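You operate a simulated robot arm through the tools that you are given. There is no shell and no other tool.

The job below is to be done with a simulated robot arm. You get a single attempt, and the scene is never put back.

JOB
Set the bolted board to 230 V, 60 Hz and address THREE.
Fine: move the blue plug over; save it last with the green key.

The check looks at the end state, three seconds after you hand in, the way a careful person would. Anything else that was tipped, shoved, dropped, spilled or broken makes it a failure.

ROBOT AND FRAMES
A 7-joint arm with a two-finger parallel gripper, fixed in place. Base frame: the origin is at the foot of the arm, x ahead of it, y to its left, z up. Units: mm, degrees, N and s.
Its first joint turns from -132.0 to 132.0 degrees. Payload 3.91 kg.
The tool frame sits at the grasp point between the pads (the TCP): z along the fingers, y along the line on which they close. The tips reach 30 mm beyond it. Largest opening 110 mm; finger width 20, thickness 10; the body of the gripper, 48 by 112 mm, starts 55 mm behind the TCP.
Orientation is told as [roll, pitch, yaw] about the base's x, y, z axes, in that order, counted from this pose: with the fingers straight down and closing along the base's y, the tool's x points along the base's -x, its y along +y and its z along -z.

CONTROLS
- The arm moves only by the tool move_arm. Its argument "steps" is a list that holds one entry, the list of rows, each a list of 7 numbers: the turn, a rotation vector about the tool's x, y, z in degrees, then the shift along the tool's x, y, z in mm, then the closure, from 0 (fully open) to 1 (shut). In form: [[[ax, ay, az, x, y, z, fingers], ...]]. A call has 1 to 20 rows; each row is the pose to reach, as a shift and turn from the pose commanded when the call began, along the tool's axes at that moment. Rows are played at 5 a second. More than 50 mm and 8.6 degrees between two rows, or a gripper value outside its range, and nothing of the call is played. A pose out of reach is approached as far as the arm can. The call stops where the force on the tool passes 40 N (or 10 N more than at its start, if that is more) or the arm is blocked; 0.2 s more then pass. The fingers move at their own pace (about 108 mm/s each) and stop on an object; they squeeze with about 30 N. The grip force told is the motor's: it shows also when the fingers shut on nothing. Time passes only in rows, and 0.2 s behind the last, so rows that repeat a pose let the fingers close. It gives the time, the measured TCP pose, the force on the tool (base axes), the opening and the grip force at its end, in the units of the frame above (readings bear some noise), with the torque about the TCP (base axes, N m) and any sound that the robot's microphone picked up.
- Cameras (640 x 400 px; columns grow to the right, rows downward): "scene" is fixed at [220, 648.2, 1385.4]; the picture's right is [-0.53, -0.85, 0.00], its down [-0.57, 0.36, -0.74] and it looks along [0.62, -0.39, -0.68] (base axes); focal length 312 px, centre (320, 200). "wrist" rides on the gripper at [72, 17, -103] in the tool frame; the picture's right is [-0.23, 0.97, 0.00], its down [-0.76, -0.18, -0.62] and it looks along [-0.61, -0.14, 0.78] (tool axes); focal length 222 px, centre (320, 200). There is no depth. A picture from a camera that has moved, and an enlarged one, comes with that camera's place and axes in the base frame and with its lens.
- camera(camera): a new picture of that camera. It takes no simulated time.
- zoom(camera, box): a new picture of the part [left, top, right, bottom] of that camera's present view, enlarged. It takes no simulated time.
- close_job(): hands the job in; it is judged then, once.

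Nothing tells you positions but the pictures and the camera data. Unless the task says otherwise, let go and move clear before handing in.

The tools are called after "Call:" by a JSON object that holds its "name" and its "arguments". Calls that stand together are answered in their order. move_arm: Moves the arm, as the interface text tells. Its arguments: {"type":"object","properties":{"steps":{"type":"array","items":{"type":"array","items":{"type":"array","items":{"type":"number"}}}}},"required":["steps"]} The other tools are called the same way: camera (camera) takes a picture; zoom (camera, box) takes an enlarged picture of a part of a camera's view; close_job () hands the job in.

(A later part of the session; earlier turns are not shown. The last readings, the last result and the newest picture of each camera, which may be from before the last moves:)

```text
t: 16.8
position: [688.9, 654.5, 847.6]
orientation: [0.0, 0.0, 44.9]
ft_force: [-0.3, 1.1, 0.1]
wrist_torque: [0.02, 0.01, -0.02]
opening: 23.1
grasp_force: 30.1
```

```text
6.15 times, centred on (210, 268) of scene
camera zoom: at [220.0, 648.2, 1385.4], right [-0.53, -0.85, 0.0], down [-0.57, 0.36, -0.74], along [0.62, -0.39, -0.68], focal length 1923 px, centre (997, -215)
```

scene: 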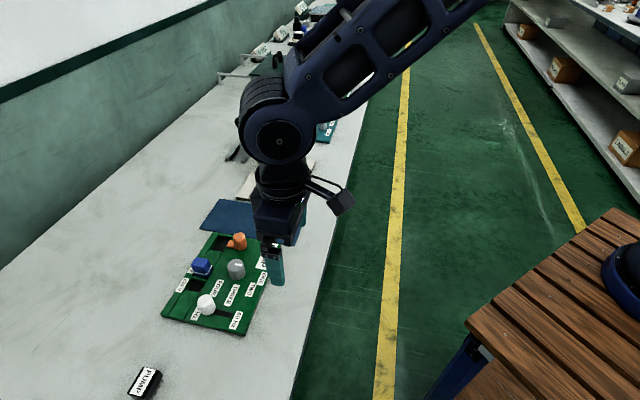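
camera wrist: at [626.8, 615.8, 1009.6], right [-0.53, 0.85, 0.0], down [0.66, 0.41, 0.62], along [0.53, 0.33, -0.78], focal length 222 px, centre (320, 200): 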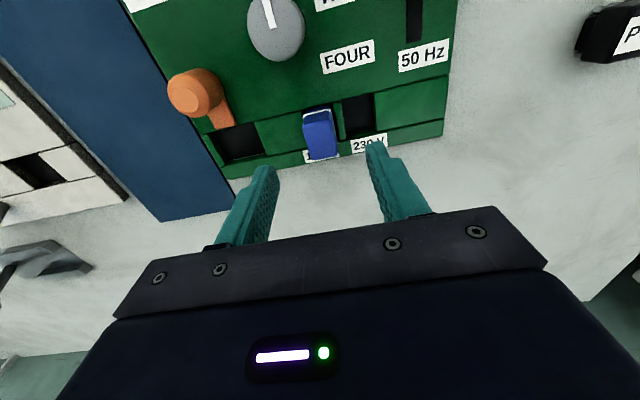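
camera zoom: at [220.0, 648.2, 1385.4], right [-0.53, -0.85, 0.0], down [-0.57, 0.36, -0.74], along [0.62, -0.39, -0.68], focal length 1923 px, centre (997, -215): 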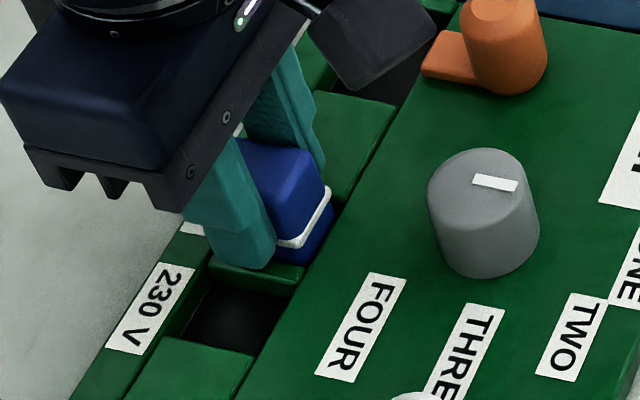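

The grip is firm at 23 mm with no side load. I'll lift the plug straight up slowly.

Call:
{"name": "move_arm", "arguments": {"steps": [[[0, 0, 0, 0, 0, -3, 0.9], [0, 0, 0, 0, 0, -7, 0.9], [0, 0, 0, 0, 0, -12, 0.9], [0, 0, 0, 0, 0, -18, 0.9], [0, 0, 0, 0, 0, -26, 0.9], [0, 0, 0, 0, 0, -36, 0.9], [0, 0, 0, 0, 0, -36, 0.9]]]}}

Call:
{"name": "camera", "arguments": {"camera": "wrist"}}

Call:
{"name": "zoom", "arguments": {"camera": "wrist", "box": [240, 60, 420, 180]}}

Call:
{"name": "zoom", "arguments": {"camera": "scene", "box": [165, 235, 255, 300]}}

```text
t: 18.4
position: [688.6, 654.7, 882.4]
orientation: [0.0, 0.1, 45.0]
ft_force: [-0.1, 0.1, -0.2]
wrist_torque: [0.0, 0.03, -0.02]
opening: 23.3
grasp_force: 30.3
```

```text
taken
camera wrist: at [625.8, 616.1, 985.5], right [-0.53, 0.85, 0.0], down [0.66, 0.41, 0.62], along [0.53, 0.33, -0.78], focal length 222 px, centre (320, 200)
```

wrist: 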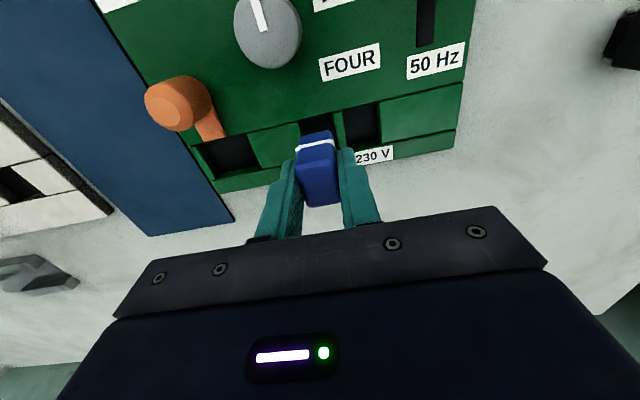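

```text
3.33 times, centred on (330, 120) of wrist
camera zoom: at [625.8, 616.1, 985.5], right [-0.53, 0.85, 0.0], down [0.66, 0.41, 0.62], along [0.53, 0.33, -0.78], focal length 740 px, centre (287, 467)
```

zoom: 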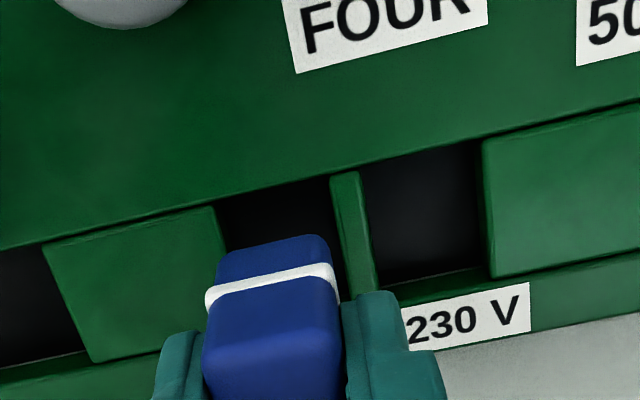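

```text
6.15 times, centred on (210, 268) of scene
camera zoom: at [220.0, 648.2, 1385.4], right [-0.53, -0.85, 0.0], down [-0.57, 0.36, -0.74], along [0.62, -0.39, -0.68], focal length 1923 px, centre (997, -215)
```

zoom: 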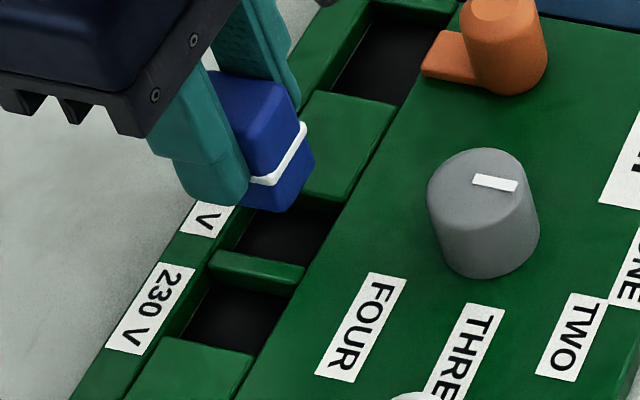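

The plug is out and held cleanly. I'll carry it 34.8 mm over to the 230 V socket and check alignment before lowering.

Call:
{"name": "move_arm", "arguments": {"steps": [[[0, 0, 0, 0, 9, 0, 0.9], [0, 0, 0, 0, 18, 0, 0.9], [0, 0, 0, 0, 27, 0, 0.9], [0, 0, 0, 0, 34.8, 0, 0.9], [0, 0, 0, 0, 34.8, 0, 0.9], [0, 0, 0, 0, 34.8, 0, 0.9]]]}}

Call:
{"name": "zoom", "arguments": {"camera": "wrist", "box": [240, 60, 420, 180]}}

Call:
{"name": "zoom", "arguments": {"camera": "scene", "box": [165, 235, 255, 300]}}

```text
t: 19.8
position: [664.1, 679.0, 882.4]
orientation: [0.0, 0.0, 45.0]
ft_force: [1.4, -0.4, 0.2]
wrist_torque: [0.0, -0.02, 0.0]
opening: 23.0
grasp_force: 30.3
```

```text
3.33 times, centred on (330, 120) of wrist
camera zoom: at [601.0, 640.7, 985.5], right [-0.53, 0.85, 0.0], down [0.66, 0.41, 0.62], along [0.53, 0.33, -0.78], focal length 740 px, centre (287, 467)
```

zoom: 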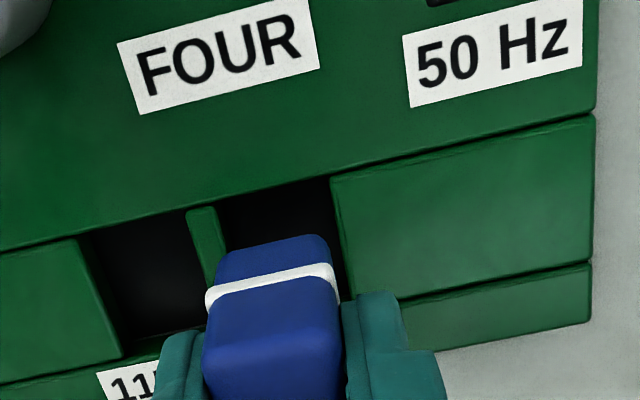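

```text
6.15 times, centred on (210, 268) of scene
camera zoom: at [220.0, 648.2, 1385.4], right [-0.53, -0.85, 0.0], down [-0.57, 0.36, -0.74], along [0.62, -0.39, -0.68], focal length 1923 px, centre (997, -215)
```

zoom: 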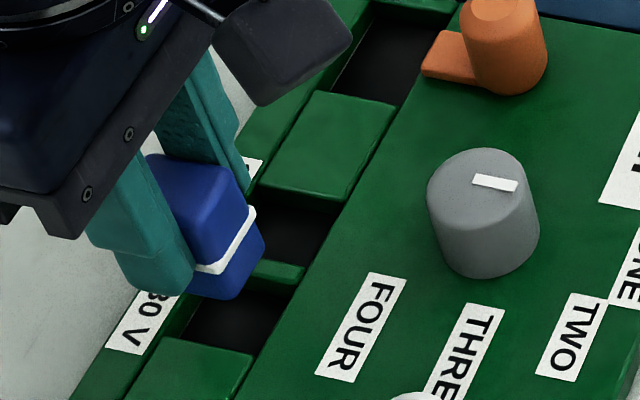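

Alignment over the 230 V socket matches how it sat over the 115 V one. I'll lower it the same 36 mm slowly.

Call:
{"name": "move_arm", "arguments": {"steps": [[[0, 0, 0, 0, 0, 8, 0.9], [0, 0, 0, 0, 0, 15, 0.9], [0, 0, 0, 0, 0, 20, 0.9], [0, 0, 0, 0, 0, 24, 0.9], [0, 0, 0, 0, 0, 28, 0.9], [0, 0, 0, 0, 0, 31, 0.9], [0, 0, 0, 0, 0, 34, 0.9], [0, 0, 0, 0, 0, 35, 0.9]]]}}

Call:
{"name": "zoom", "arguments": {"camera": "wrist", "box": [240, 80, 420, 200]}}

Call:
{"name": "zoom", "arguments": {"camera": "scene", "box": [165, 235, 255, 300]}}

```text
t: 21.6
position: [663.0, 679.3, 847.4]
orientation: [0.0, 0.0, 45.0]
ft_force: [-0.8, -0.2, -0.4]
wrist_torque: [-0.01, -0.01, 0.02]
opening: 23.2
grasp_force: 30.1
```

```text
3.33 times, centred on (330, 140) of wrist
camera zoom: at [600.7, 640.7, 950.9], right [-0.53, 0.85, 0.0], down [0.66, 0.41, 0.62], along [0.53, 0.33, -0.78], focal length 740 px, centre (287, 400)
```

zoom: 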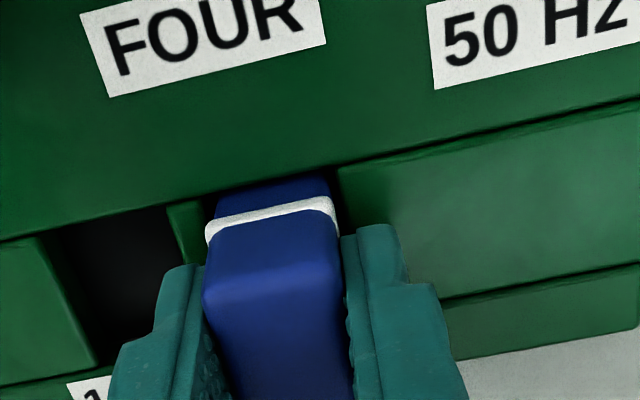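

```text
6.15 times, centred on (210, 268) of scene
camera zoom: at [220.0, 648.2, 1385.4], right [-0.53, -0.85, 0.0], down [-0.57, 0.36, -0.74], along [0.62, -0.39, -0.68], focal length 1923 px, centre (997, -215)
```

zoom: 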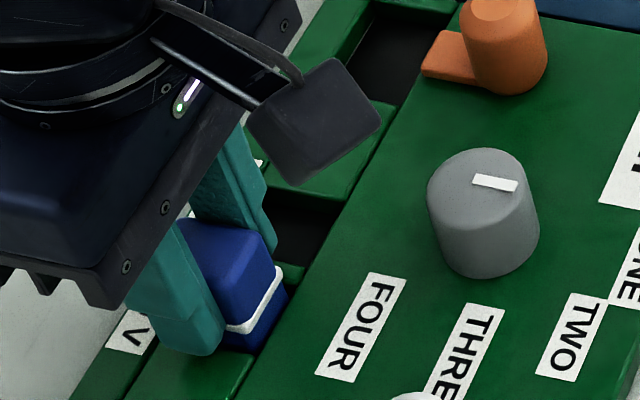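

It went in with no resistance, about 1 mm above its original seated height. I'll ease down in half-millimetre steps to feel the bottom.

Call:
{"name": "move_arm", "arguments": {"steps": [[[0, 0, 0, 0, 0, 0.5, 0.9], [0, 0, 0, 0, 0, 1.0, 0.9], [0, 0, 0, 0, 0, 1.5, 0.9], [0, 0, 0, 0, 0, 1.5, 0.9]]]}}

```text
t: 22.6
position: [663.8, 680.1, 846.7]
orientation: [0.0, 0.0, 45.0]
ft_force: [0.9, 0.7, 2.8]
wrist_torque: [0.01, -0.02, -0.02]
opening: 23.0
grasp_force: 30.3
```

Contact was felt at the bottom, so the plug is seated. I'll release, lift and inspect.

Call:
{"name": "move_arm", "arguments": {"steps": [[[0, 0, 0, 0, 0, 0, 0.75], [0, 0, 0, 0, 0, 0, 0.6], [0, 0, 0, 0, 0, 0, 0.5], [0, 0, 0, 0, 0, 0, 0.5], [0, 0, 0, 0, 0, -10, 0.5], [0, 0, 0, 0, 0, -30, 0.5], [0, 0, 0, 0, 0, -60, 0.5], [0, 0, 0, 0, 0, -85, 0.45], [0, 0, 0, 0, 0, -85, 0.45]]]}}

Call:
{"name": "camera", "arguments": {"camera": "wrist"}}

Call:
{"name": "zoom", "arguments": {"camera": "wrist", "box": [250, 80, 390, 170]}}

Call:
{"name": "zoom", "arguments": {"camera": "scene", "box": [165, 235, 255, 300]}}

```text
t: 24.6
position: [663.7, 679.6, 930.9]
orientation: [0.0, -0.1, 45.1]
ft_force: [0.0, 0.6, -0.2]
wrist_torque: [-0.01, 0.02, -0.03]
opening: 60.5
grasp_force: 0.1
```

```text
taken
camera wrist: at [601.0, 640.9, 1034.5], right [-0.53, 0.85, 0.0], down [0.66, 0.41, 0.62], along [0.53, 0.33, -0.78], focal length 222 px, centre (320, 200)
```

wrist: 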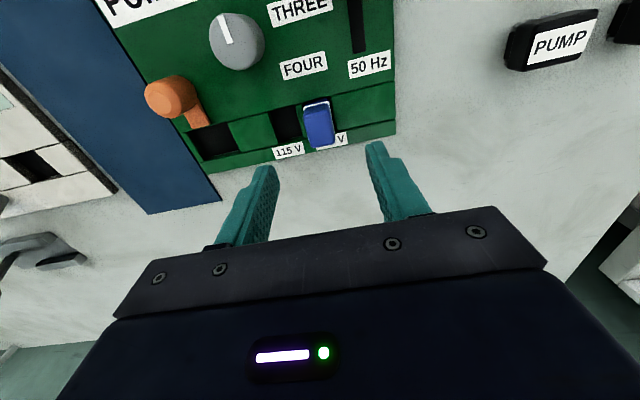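

```text
4.44 times, centred on (320, 125) of wrist
camera zoom: at [601.0, 640.9, 1034.5], right [-0.53, 0.85, 0.0], down [0.66, 0.41, 0.62], along [0.53, 0.33, -0.78], focal length 987 px, centre (320, 533)
```

zoom: 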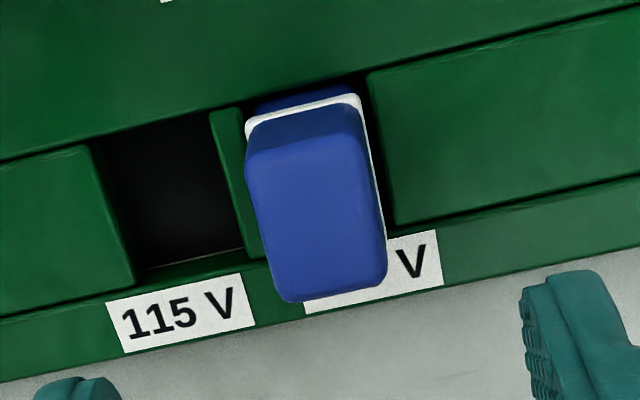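

```text
6.15 times, centred on (210, 268) of scene
camera zoom: at [220.0, 648.2, 1385.4], right [-0.53, -0.85, 0.0], down [-0.57, 0.36, -0.74], along [0.62, -0.39, -0.68], focal length 1923 px, centre (997, -215)
```

zoom: 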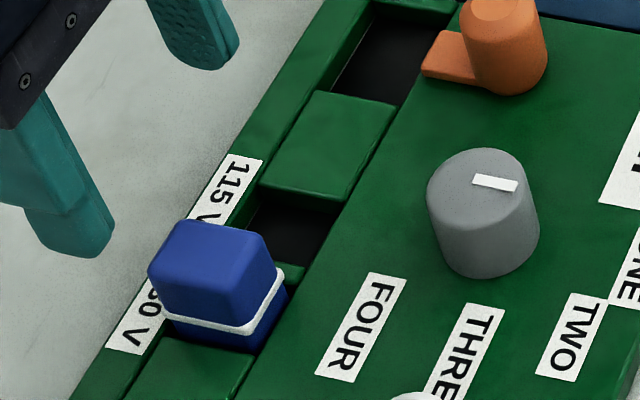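

The plug is in 230 V. Next is the grey knob: I'll hover over it and verify its centre.

Call:
{"name": "move_arm", "arguments": {"steps": [[[0, 0, 0, 20, -12, 0, 0.45], [0, 0, 0, 40, -24, 0, 0.45], [0, 0, 0, 60, -36, 0, 0.45], [0, 0, 0, 75.4, -46.6, 0, 0.45], [0, 0, 0, 75.4, -46.6, 20, 0.45], [0, 0, 0, 75.4, -46.6, 20, 0.45]]]}}

Call:
{"name": "camera", "arguments": {"camera": "wrist"}}

Call:
{"name": "zoom", "arguments": {"camera": "wrist", "box": [270, 90, 390, 180]}}

Call:
{"name": "zoom", "arguments": {"camera": "wrist", "box": [250, 0, 490, 150]}}

```text
t: 26.0
position: [645.1, 592.3, 910.4]
orientation: [0.0, -0.1, 45.0]
ft_force: [-0.6, -0.8, -0.6]
wrist_torque: [0.02, 0.01, -0.01]
opening: 60.5
grasp_force: 0.0
```

```text
taken
camera wrist: at [580.6, 554.4, 1013.3], right [-0.53, 0.85, 0.0], down [0.66, 0.41, 0.62], along [0.53, 0.33, -0.78], focal length 222 px, centre (320, 200)
```

wrist: 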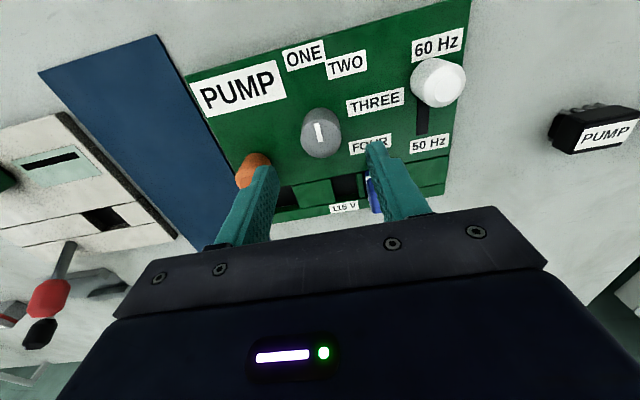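

```text
4.44 times, centred on (330, 135) of wrist
camera zoom: at [580.6, 554.4, 1013.3], right [-0.53, 0.85, 0.0], down [0.66, 0.41, 0.62], along [0.53, 0.33, -0.78], focal length 987 px, centre (276, 489)
```

zoom: 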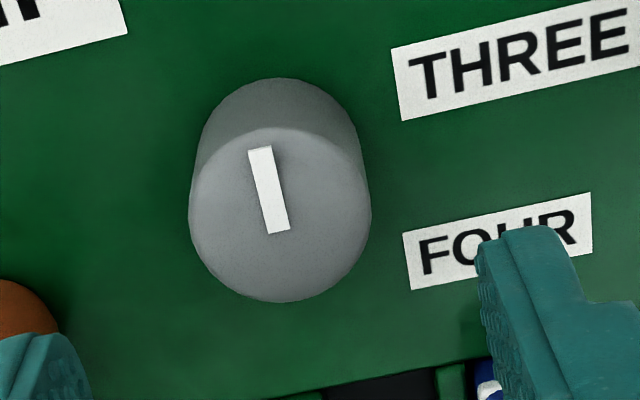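

```text
2.67 times, centred on (370, 75) of wrist
camera zoom: at [580.6, 554.4, 1013.3], right [-0.53, 0.85, 0.0], down [0.66, 0.41, 0.62], along [0.53, 0.33, -0.78], focal length 592 px, centre (187, 533)
```

zoom: 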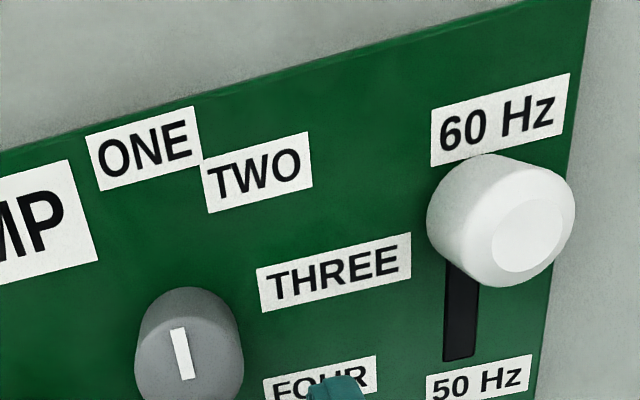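

The knob's centre is about (+2.3, +1.0) from the gripper, and THREE is about 83° round from ONE. I'll descend around the knob with the tips about 8 mm above the board and close.

Call:
{"name": "move_arm", "arguments": {"steps": [[[0, 0, 0, 2.3, 1, 12, 0.45], [0, 0, 0, 2.3, 1, 26, 0.45], [0, 0, 0, 2.3, 1, 40, 0.45], [0, 0, 0, 2.3, 1, 52, 0.45], [0, 0, 0, 2.3, 1, 61, 0.45], [0, 0, 0, 2.3, 1, 61, 0.55], [0, 0, 0, 2.3, 1, 61, 0.55]]]}}

Call:
{"name": "zoom", "arguments": {"camera": "wrist", "box": [250, 80, 410, 190]}}

Call:
{"name": "zoom", "arguments": {"camera": "scene", "box": [190, 225, 290, 300]}}

```text
t: 27.6
position: [642.2, 591.9, 850.3]
orientation: [0.1, 0.0, 45.0]
ft_force: [0.7, 0.5, -0.6]
wrist_torque: [0.02, -0.01, -0.05]
opening: 49.3
grasp_force: 0.0
```

```text
3.64 times, centred on (330, 135) of wrist
camera zoom: at [578.7, 553.0, 952.9], right [-0.53, 0.85, 0.0], down [0.66, 0.41, 0.62], along [0.53, 0.33, -0.78], focal length 808 px, centre (284, 436)
```

zoom: 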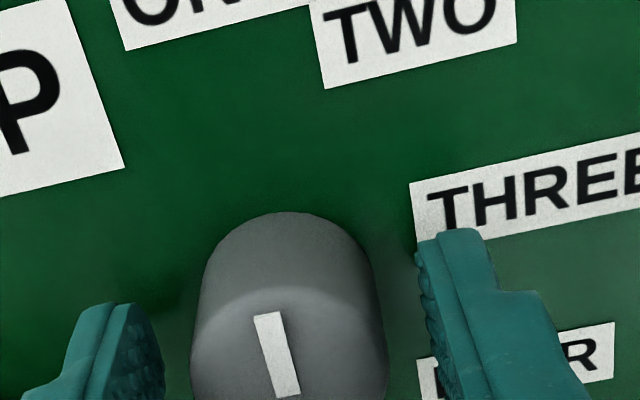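

```text
5.33 times, centred on (240, 262) of scene
camera zoom: at [220.0, 648.2, 1385.4], right [-0.53, -0.85, 0.0], down [-0.57, 0.36, -0.74], along [0.62, -0.39, -0.68], focal length 1667 px, centre (747, -133)
```

zoom: 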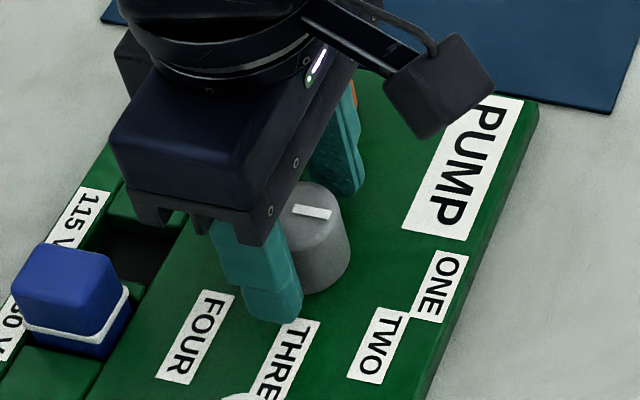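

Call:
{"name": "move_arm", "arguments": {"steps": [[[0, 0, 0, 0, 0, 0, 0.65], [0, 0, 0, 0, 0, 0, 0.72], [0, 0, 0, 0, 0, 0, 0.76], [0, 0, 0, 0, 0, 0, 0.76], [0, 0, 0, 0, 0, 0, 0.76]]]}}

Call:
{"name": "zoom", "arguments": {"camera": "wrist", "box": [250, 80, 410, 190]}}

```text
t: 28.8
position: [641.3, 591.5, 850.6]
orientation: [0.0, -0.1, 45.0]
ft_force: [-3.5, 3.6, -1.1]
wrist_torque: [-0.37, -0.51, 0.01]
opening: 33.8
grasp_force: 45.2
```

```text
3.64 times, centred on (330, 135) of wrist
camera zoom: at [578.4, 553.2, 952.9], right [-0.53, 0.85, 0.0], down [0.66, 0.41, 0.62], along [0.53, 0.33, -0.78], focal length 808 px, centre (284, 436)
```

zoom: 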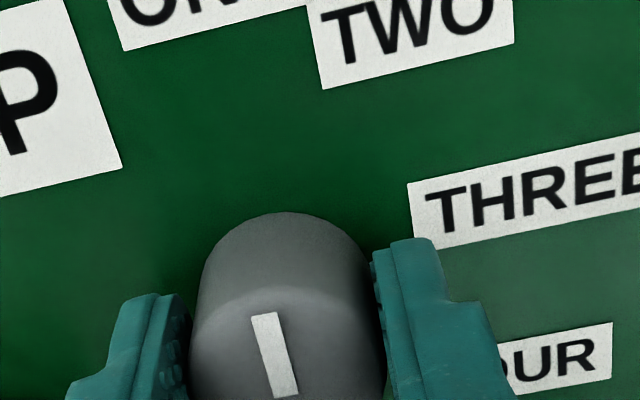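

The grip is good at 33.8 mm. I'll rotate the knob 40° first, from ONE towards THREE, and check that it turns with the gripper.

Call:
{"name": "move_arm", "arguments": {"steps": [[[0, 0, 2, 0, 0.5, 0, 0.76], [0, 0, 8, 0, 0.5, 0, 0.76], [0, 0, 14, 0, 0.5, 0, 0.76], [0, 0, 20, 0, 0.5, 0, 0.76], [0, 0, 26, 0, 0.5, 0, 0.76], [0, 0, 32, 0, 0.5, 0, 0.76], [0, 0, 40, 0, 0.5, 0, 0.76], [0, 0, 40, 0, 0.5, 0, 0.76]]]}}

Call:
{"name": "camera", "arguments": {"camera": "wrist"}}

Call:
{"name": "zoom", "arguments": {"camera": "scene", "box": [190, 225, 290, 300]}}

```text
t: 30.6
position: [642.0, 594.5, 850.6]
orientation: [0.1, 0.1, 4.8]
ft_force: [0.0, 15.2, -7.6]
wrist_torque: [-0.15, -0.7, 0.01]
opening: 34.0
grasp_force: 44.6
```

```text
taken
camera wrist: at [567.2, 604.6, 952.9], right [0.14, 0.99, 0.0], down [0.77, -0.11, 0.62], along [0.62, -0.09, -0.78], focal length 222 px, centre (320, 200)
```

wrist: 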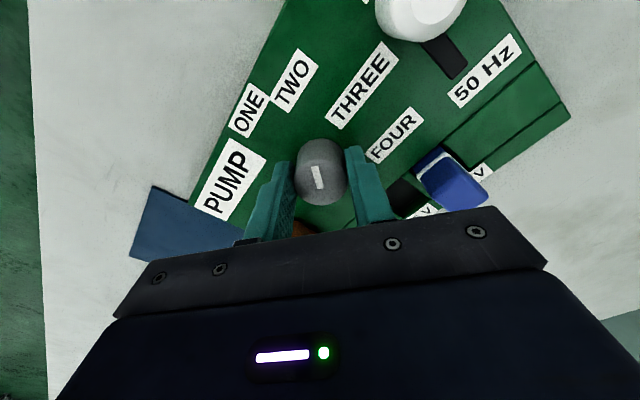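

```text
5.33 times, centred on (240, 262) of scene
camera zoom: at [220.0, 648.2, 1385.4], right [-0.53, -0.85, 0.0], down [-0.57, 0.36, -0.74], along [0.62, -0.39, -0.68], focal length 1667 px, centre (747, -133)
```

zoom: 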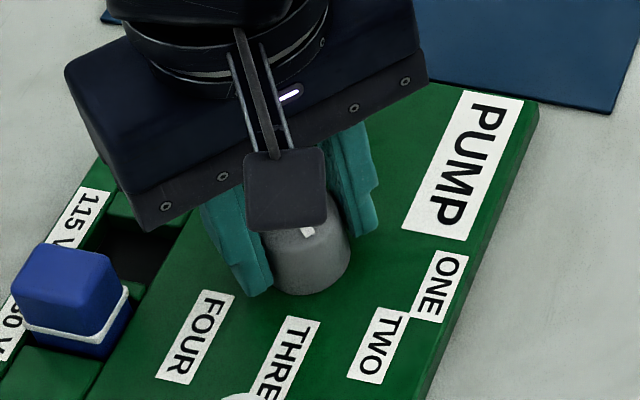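

The knob turns with the gripper. The side force shows the true centre is about 2.5 mm further along the closing axis, so I'll re-centre a little and then rotate about 41° more.

Call:
{"name": "move_arm", "arguments": {"steps": [[[0, 0, 0, -0.8, 1.2, 0, 0.76], [0, 0, 0, -1.5, 2.5, 0, 0.76], [0, 0, 7, -1.5, 2.5, 0, 0.76], [0, 0, 14, -1.5, 2.5, 0, 0.76], [0, 0, 21, -1.5, 2.5, 0, 0.76], [0, 0, 28, -1.5, 2.5, 0, 0.76], [0, 0, 35, -1.5, 2.5, 0, 0.76], [0, 0, 41, -1.5, 2.5, 0, 0.76], [0, 0, 41, -1.5, 2.5, 0, 0.76]]]}}

Call:
{"name": "camera", "arguments": {"camera": "wrist"}}

Call:
{"name": "zoom", "arguments": {"camera": "wrist", "box": [230, 60, 430, 200]}}

Call:
{"name": "zoom", "arguments": {"camera": "scene", "box": [190, 225, 290, 300]}}

```text
t: 32.6
position: [642.1, 594.6, 850.4]
orientation: [0.0, 0.0, -36.1]
ft_force: [-26.6, -18.5, -5.9]
wrist_torque: [0.47, -0.2, -0.1]
opening: 33.8
grasp_force: 45.2
```

```text
taken
camera wrist: at [592.9, 652.2, 953.0], right [0.76, 0.65, 0.0], down [0.51, -0.59, 0.62], along [0.41, -0.47, -0.78], focal length 222 px, centre (320, 200)
```

wrist: 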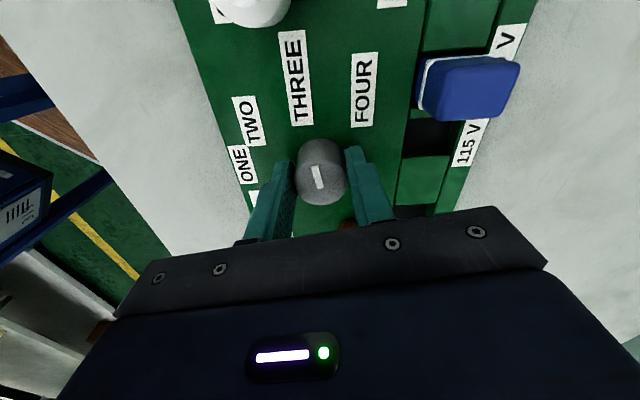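

```text
2.86 times, centred on (330, 130) of wrist
camera zoom: at [592.9, 652.2, 953.0], right [0.76, 0.65, 0.0], down [0.51, -0.59, 0.62], along [0.41, -0.47, -0.78], focal length 635 px, centre (291, 400)
```

zoom: 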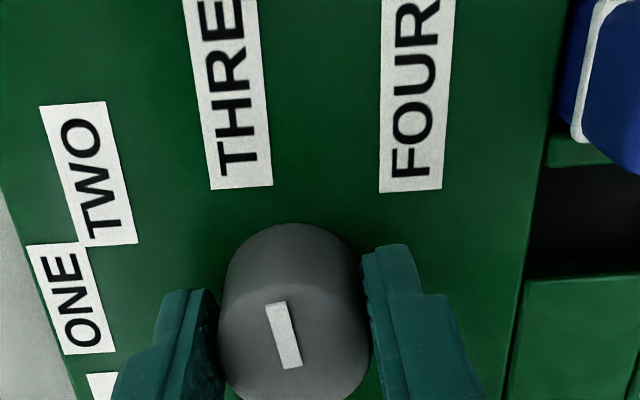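

```text
5.33 times, centred on (240, 262) of scene
camera zoom: at [220.0, 648.2, 1385.4], right [-0.53, -0.85, 0.0], down [-0.57, 0.36, -0.74], along [0.62, -0.39, -0.68], focal length 1667 px, centre (747, -133)
```

zoom: 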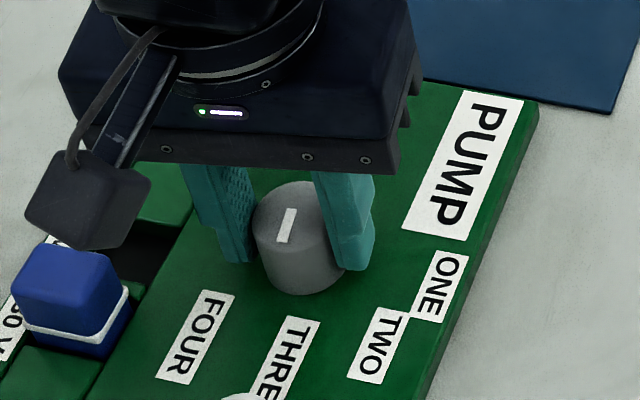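

The knob has turned 81° and the pointer lies along THREE. Solving the three force readings puts its axis 1.5 mm off my position, so I'll relieve that side load before releasing.

Call:
{"name": "move_arm", "arguments": {"steps": [[[0, 0, 0, -0.5, -0.8, 0, 0.76], [0, 0, 0, -1, -1.5, 0, 0.76], [0, 0, 0, -1, -1.5, 0, 0.76]]]}}

Call:
{"name": "zoom", "arguments": {"camera": "wrist", "box": [230, 60, 430, 200]}}

```text
t: 33.4
position: [642.3, 596.4, 850.0]
orientation: [0.2, 0.0, -35.9]
ft_force: [-14.6, 13.1, -13.6]
wrist_torque: [-0.26, 0.11, 0.01]
opening: 33.6
grasp_force: 45.0
```

```text
2.86 times, centred on (330, 130) of wrist
camera zoom: at [592.8, 651.9, 953.1], right [0.76, 0.66, 0.0], down [0.51, -0.59, 0.62], along [0.41, -0.47, -0.78], focal length 635 px, centre (291, 400)
```

zoom: 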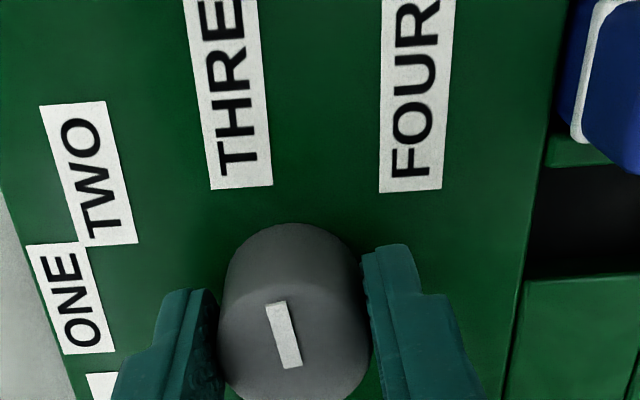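

Call:
{"name": "move_arm", "arguments": {"steps": [[[0, 0, 0, 1.1, 0, 0, 0.76], [0, 0, 0, 2.2, 0, 0, 0.76], [0, 0, 0, 2.2, 0, 0, 0.76]]]}}

```text
t: 34.2
position: [641.2, 596.0, 850.4]
orientation: [0.0, 0.0, -36.0]
ft_force: [3.8, 15.7, -11.9]
wrist_torque: [0.19, 1.02, 0.01]
opening: 33.9
grasp_force: 44.9
```

Call:
{"name": "move_arm", "arguments": {"steps": [[[0, 0, 0, 0, 0.7, 0, 0.76], [0, 0, 0, 0, 0.7, 0, 0.72], [0, 0, 0, 0, 0.7, 0, 0.66], [0, 0, 0, 0, 0.7, 0, 0.58], [0, 0, 0, 0, 0.7, 0, 0.5], [0, 0, 0, 0, 0.7, 0, 0.5]]]}}

Call:
{"name": "zoom", "arguments": {"camera": "wrist", "box": [230, 60, 430, 200]}}

```text
t: 35.6
position: [641.6, 595.1, 850.3]
orientation: [0.0, 0.0, -36.0]
ft_force: [0.3, -0.2, 0.0]
wrist_torque: [-0.01, -0.01, 0.01]
opening: 54.9
grasp_force: 0.1
```

```text
2.86 times, centred on (330, 130) of wrist
camera zoom: at [592.0, 652.5, 952.9], right [0.76, 0.65, 0.0], down [0.51, -0.59, 0.62], along [0.41, -0.47, -0.78], focal length 635 px, centre (291, 400)
```

zoom: 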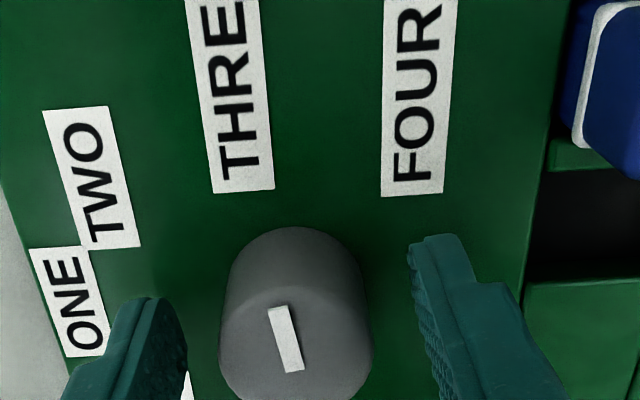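

Released, and the knob stayed put. I'll lift clear and check the pointer from above.

Call:
{"name": "move_arm", "arguments": {"steps": [[[0, 0, 0, 0, 0, -15, 0.5], [0, 0, 0, 0, 0, -40, 0.5], [0, 0, 0, 0, 0, -80, 0.45], [0, 0, 0, 0, 0, -120, 0.45], [0, 0, 0, 0, 0, -150, 0.45], [0, 0, 0, 0, 0, -150, 0.45]]]}}

Call:
{"name": "camera", "arguments": {"camera": "wrist"}}

Call:
{"name": "zoom", "arguments": {"camera": "wrist", "box": [220, 20, 420, 160]}}

Call:
{"name": "zoom", "arguments": {"camera": "scene", "box": [150, 220, 300, 345]}}

```text
t: 37.0
position: [640.8, 595.4, 1001.3]
orientation: [0.1, 0.0, -36.0]
ft_force: [-0.7, 0.4, 0.1]
wrist_torque: [-0.01, -0.01, 0.01]
opening: 60.7
grasp_force: 0.0
```

```text
taken
camera wrist: at [593.0, 651.9, 1103.6], right [0.76, 0.65, 0.0], down [0.51, -0.59, 0.62], along [0.41, -0.47, -0.78], focal length 222 px, centre (320, 200)
```

wrist: 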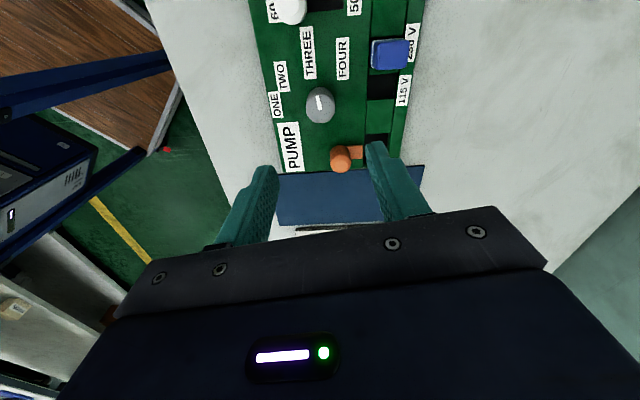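

```text
2.86 times, centred on (320, 90) of wrist
camera zoom: at [593.0, 651.9, 1103.6], right [0.76, 0.65, 0.0], down [0.51, -0.59, 0.62], along [0.41, -0.47, -0.78], focal length 635 px, centre (320, 514)
```

zoom: 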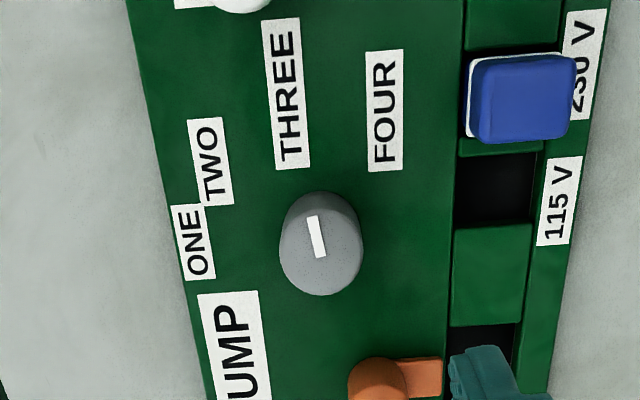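

```text
3.20 times, centred on (225, 282) of scene
camera zoom: at [220.0, 648.2, 1385.4], right [-0.53, -0.85, 0.0], down [-0.57, 0.36, -0.74], along [0.62, -0.39, -0.68], focal length 1000 px, centre (624, -64)
```

zoom: 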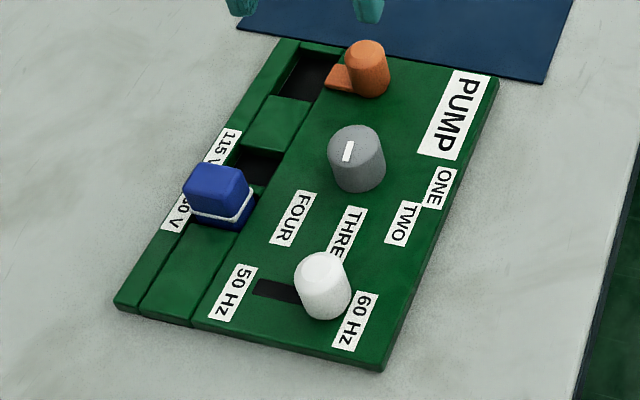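

Call:
{"name": "zoom", "arguments": {"camera": "wrist", "box": [295, 75, 345, 125]}}

Call:
{"name": "zoom", "arguments": {"camera": "wrist", "box": [255, 20, 375, 130]}}

Call:
{"name": "zoom", "arguments": {"camera": "scene", "box": [220, 250, 260, 285]}}

```text
8.00 times, centred on (320, 100) of wrist
camera zoom: at [593.0, 651.9, 1103.6], right [0.76, 0.65, 0.0], down [0.51, -0.59, 0.62], along [0.41, -0.47, -0.78], focal length 1777 px, centre (320, 1000)
```

zoom: 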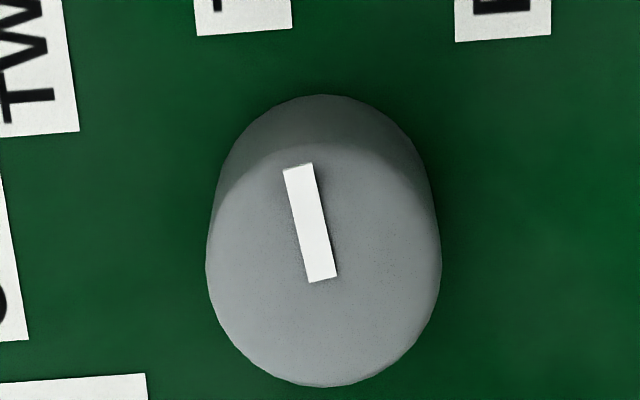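

```text
3.64 times, centred on (315, 75) of wrist
camera zoom: at [593.0, 651.9, 1103.6], right [0.76, 0.65, 0.0], down [0.51, -0.59, 0.62], along [0.41, -0.47, -0.78], focal length 808 px, centre (338, 654)
```

zoom: 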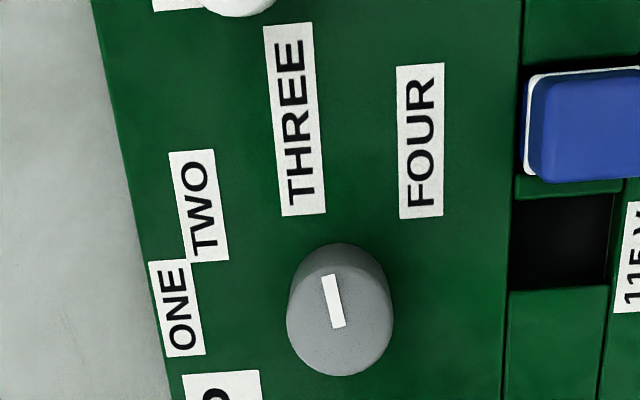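

```text
11.43 times, centred on (240, 268) of scene
camera zoom: at [220.0, 648.2, 1385.4], right [-0.53, -0.85, 0.0], down [-0.57, 0.36, -0.74], along [0.62, -0.39, -0.68], focal length 3572 px, centre (1234, -571)
```

zoom: 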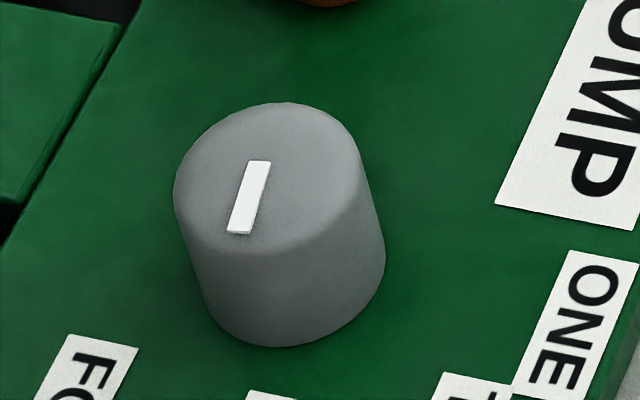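

All three settings now read 230 V, 60 Hz and THREE, with the pointer within about 2° of the label. Next I'll swing over to the cream board at a safe height to measure the green key.

Call:
{"name": "move_arm", "arguments": {"steps": [[[0, 0, -4.5, -34.6, -15.8, -3, 0.5], [0, 0, -9, -69.3, -31.7, -6, 0.6], [0, 0, -13.5, -104, -47.5, -9, 0.7], [0, 0, -18, -138.5, -63.4, -12, 0.8], [0, 0, -22.5, -173.2, -79.2, -12, 0.9], [0, 0, -27, -208, -95, -12, 1.0], [0, 0, -31.5, -242.5, -111, -12, 1.0], [0, 0, -36, -277, -126.8, -12, 1.0], [0, 0, -36, -277, -126.8, -12, 1.0]]]}}

Call:
{"name": "camera", "arguments": {"camera": "wrist"}}

Call:
{"name": "camera", "arguments": {"camera": "scene"}}

```text
t: 39.0
position: [790.1, 330.6, 1012.4]
orientation: [0.0, 0.0, 0.1]
ft_force: [-0.3, 0.0, -0.3]
wrist_torque: [-0.03, 0.01, -0.01]
opening: 0.1
grasp_force: 30.4
```

```text
taken
camera wrist: at [717.8, 347.9, 1114.8], right [0.23, 0.97, 0.0], down [0.76, -0.18, 0.62], along [0.61, -0.14, -0.78], focal length 222 px, centre (320, 200)
```

wrist: 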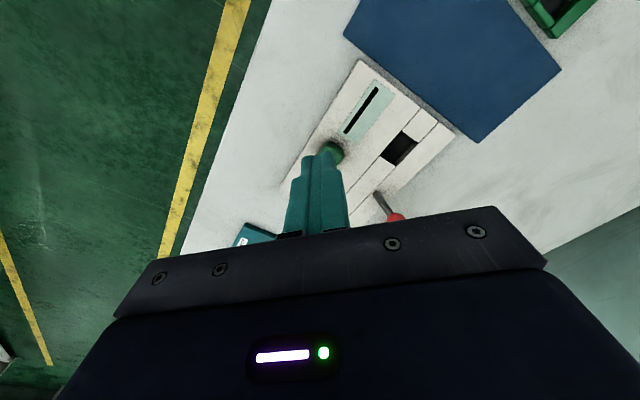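

```text
taken
```

scene: 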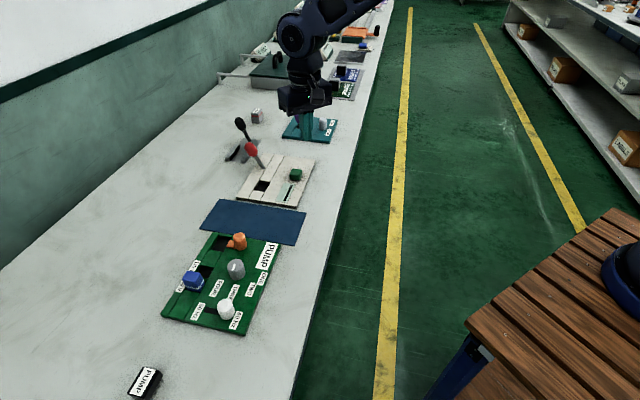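

The arm has uncovered another board further along the bench. I'll zoom on it to be sure which green key is meant.

Call:
{"name": "zoom", "arguments": {"camera": "scene", "box": [310, 40, 390, 110]}}

Call:
{"name": "zoom", "arguments": {"camera": "scene", "box": [310, 5, 400, 60]}}

Call:
{"name": "zoom", "arguments": {"camera": "scene", "box": [270, 100, 350, 150]}}

Call:
{"name": "zoom", "arguments": {"camera": "scene", "box": [225, 110, 325, 210]}}

```text
5.71 times, centred on (350, 75) of scene
camera zoom: at [220.0, 648.2, 1385.4], right [-0.53, -0.85, 0.0], down [-0.57, 0.36, -0.74], along [0.62, -0.39, -0.68], focal length 1786 px, centre (149, 914)
```

zoom: 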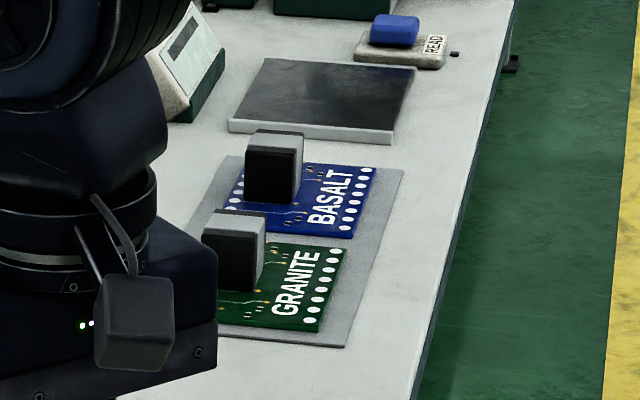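

```text
7.11 times, centred on (355, 32) of scene
camera zoom: at [220.0, 648.2, 1385.4], right [-0.53, -0.85, 0.0], down [-0.57, 0.36, -0.74], along [0.62, -0.39, -0.68], focal length 2222 px, centre (71, 1391)
```

zoom: 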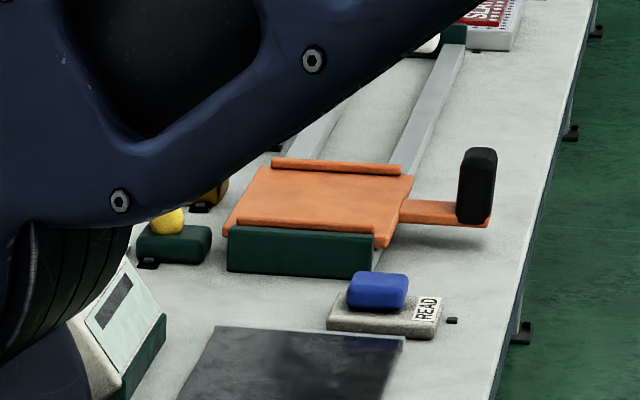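

```text
8.00 times, centred on (310, 125) of scene
camera zoom: at [220.0, 648.2, 1385.4], right [-0.53, -0.85, 0.0], down [-0.57, 0.36, -0.74], along [0.62, -0.39, -0.68], focal length 2500 px, centre (400, 800)
```

zoom: 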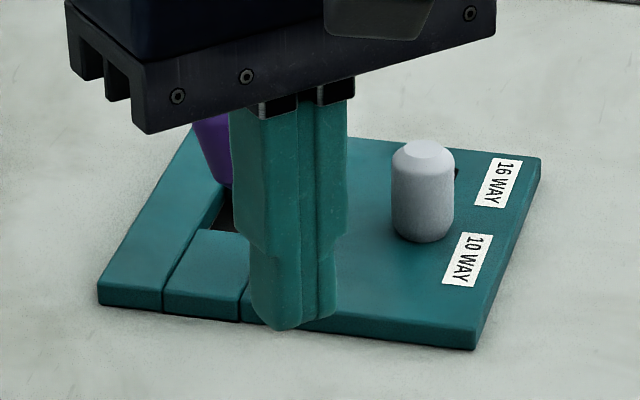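

```text
4.00 times, centred on (275, 160) of scene
camera zoom: at [220.0, 648.2, 1385.4], right [-0.53, -0.85, 0.0], down [-0.57, 0.36, -0.74], along [0.62, -0.39, -0.68], focal length 1250 px, centre (500, 360)
```

zoom: 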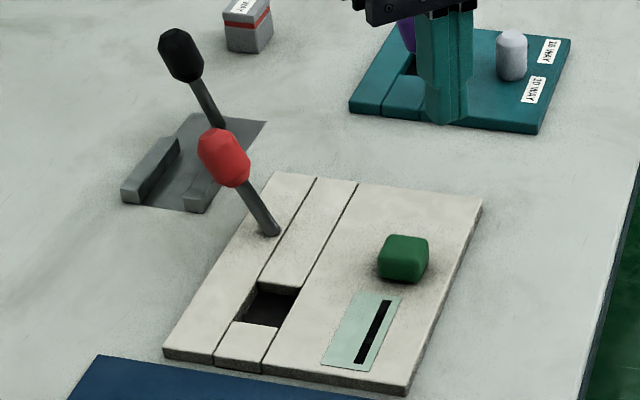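

The only green key is the one on the cream board. I'll shift so the fingers don't hide it and take measurements from two positions.

Call:
{"name": "move_arm", "arguments": {"steps": [[[0, 0, 0, -25, -20, 0, 1.0], [0, 0, 0, -50, -40, 0, 1.0], [0, 0, 0, -50, -40, 0, 1.0], [0, 0, 0, -50, -40, 0, 1.0]]]}}

Call:
{"name": "camera", "arguments": {"camera": "wrist"}}

Call:
{"name": "zoom", "arguments": {"camera": "wrist", "box": [290, 20, 450, 150]}}

```text
t: 40.0
position: [840.0, 290.1, 1012.9]
orientation: [0.1, 0.0, 0.0]
ft_force: [0.5, 1.1, -0.1]
wrist_torque: [0.0, 0.02, 0.03]
opening: 0.0
grasp_force: 29.9
```

```text
taken
camera wrist: at [767.8, 307.5, 1115.6], right [0.23, 0.97, 0.0], down [0.76, -0.18, 0.62], along [0.61, -0.14, -0.78], focal length 222 px, centre (320, 200)
```

wrist: 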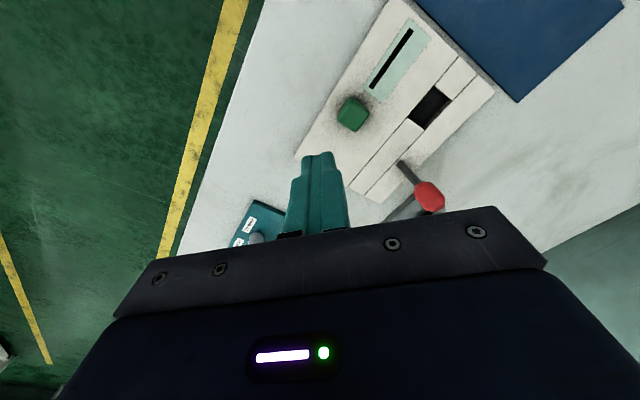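

```text
3.08 times, centred on (370, 85) of wrist
camera zoom: at [767.8, 307.5, 1115.6], right [0.23, 0.97, 0.0], down [0.76, -0.18, 0.62], along [0.61, -0.14, -0.78], focal length 684 px, centre (166, 554)
```

zoom: 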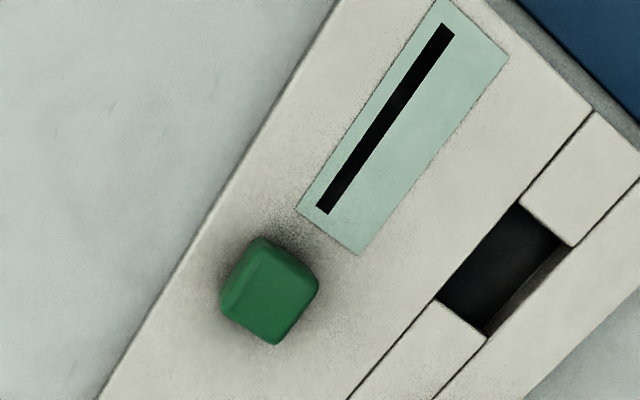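

Call:
{"name": "move_arm", "arguments": {"steps": [[[0, 0, 0, -5, 0, 25, 1.0], [0, 0, 0, -10, 0, 50, 1.0], [0, 0, 0, -10, 0, 75, 1.0], [0, 0, 0, -10, 0, 75, 1.0]]]}}

Call:
{"name": "camera", "arguments": {"camera": "wrist"}}

Call:
{"name": "zoom", "arguments": {"camera": "wrist", "box": [310, 40, 430, 150]}}

Call:
{"name": "zoom", "arguments": {"camera": "scene", "box": [230, 110, 330, 210]}}

```text
t: 41.0
position: [850.8, 289.5, 937.0]
orientation: [0.1, 0.0, 0.0]
ft_force: [0.5, -0.3, -0.5]
wrist_torque: [-0.05, 0.01, -0.02]
opening: 0.0
grasp_force: 30.3
```

```text
taken
camera wrist: at [778.0, 306.9, 1040.2], right [0.23, 0.97, 0.0], down [0.76, -0.18, 0.62], along [0.61, -0.14, -0.78], focal length 222 px, centre (320, 200)
```

wrist: 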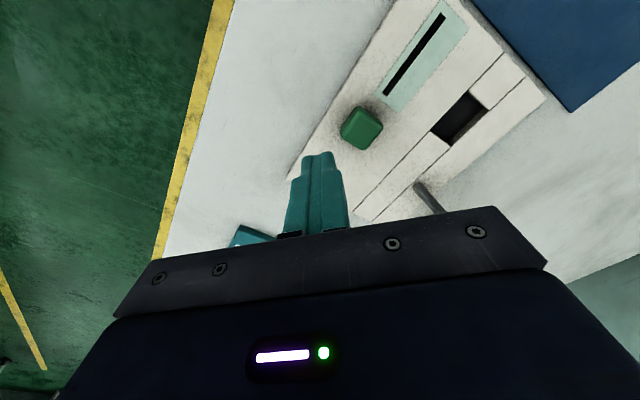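

```text
3.64 times, centred on (370, 95) of wrist
camera zoom: at [778.0, 306.9, 1040.2], right [0.23, 0.97, 0.0], down [0.76, -0.18, 0.62], along [0.61, -0.14, -0.78], focal length 808 px, centre (138, 582)
```

zoom: 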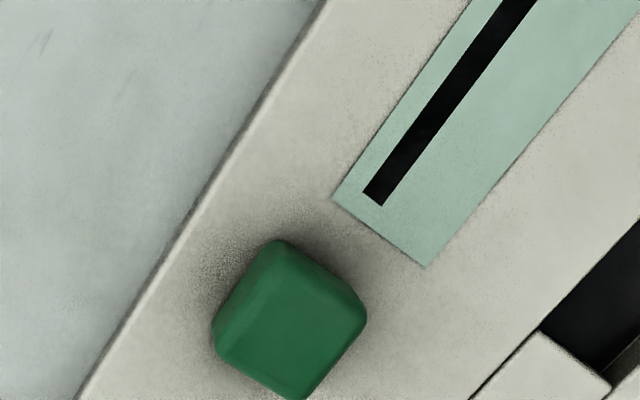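

```text
4.00 times, centred on (280, 160) of scene
camera zoom: at [220.0, 648.2, 1385.4], right [-0.53, -0.85, 0.0], down [-0.57, 0.36, -0.74], along [0.62, -0.39, -0.68], focal length 1250 px, centre (480, 360)
```

zoom: 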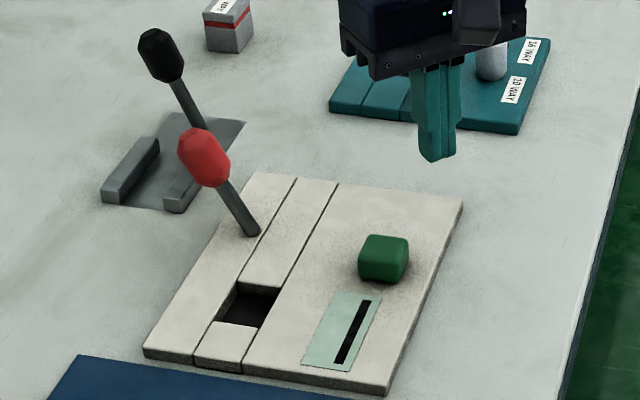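

The green key is centred at about (865, 328) with its top near z 835. I'll move directly above it with the fingers shut and come down partway.

Call:
{"name": "move_arm", "arguments": {"steps": [[[0, 0, 0, -5, 13, 0, 1.0], [0, 0, 0, -10, 26, 0, 1.0], [0, 0, 0, -15.5, 38.4, 0, 1.0], [0, 0, 0, -15.5, 38.4, 20, 1.0], [0, 0, 0, -15.5, 38.4, 40, 1.0], [0, 0, 0, -15.5, 38.4, 50, 1.0], [0, 0, 0, -15.5, 38.4, 50, 1.0]]]}}

Call:
{"name": "camera", "arguments": {"camera": "wrist"}}

Call:
{"name": "zoom", "arguments": {"camera": "wrist", "box": [260, 90, 420, 190]}}

Call:
{"name": "zoom", "arguments": {"camera": "scene", "box": [230, 110, 330, 210]}}

```text
t: 42.6
position: [865.3, 328.2, 887.3]
orientation: [-0.1, 0.0, -0.1]
ft_force: [0.0, -0.1, 0.1]
wrist_torque: [0.01, -0.03, 0.01]
opening: 0.0
grasp_force: 30.2
```

```text
taken
camera wrist: at [793.2, 346.1, 990.1], right [0.23, 0.97, 0.0], down [0.76, -0.18, 0.62], along [0.61, -0.14, -0.78], focal length 222 px, centre (320, 200)
```

wrist: 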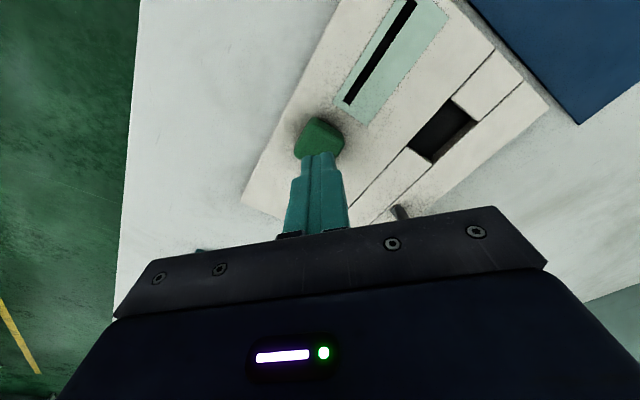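

```text
4.00 times, centred on (340, 140) of wrist
camera zoom: at [793.2, 346.1, 990.1], right [0.23, 0.97, 0.0], down [0.76, -0.18, 0.62], along [0.61, -0.14, -0.78], focal length 888 px, centre (240, 440)
```

zoom: 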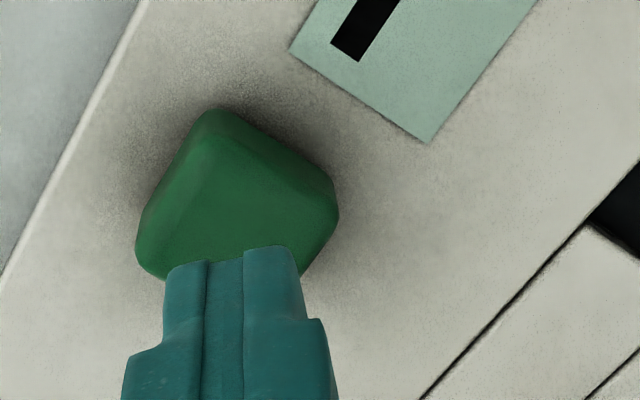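

```text
4.00 times, centred on (280, 160) of scene
camera zoom: at [220.0, 648.2, 1385.4], right [-0.53, -0.85, 0.0], down [-0.57, 0.36, -0.74], along [0.62, -0.39, -0.68], focal length 1250 px, centre (480, 360)
```

zoom: 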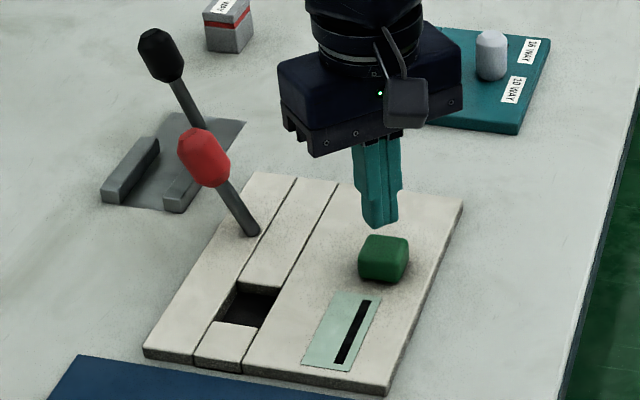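

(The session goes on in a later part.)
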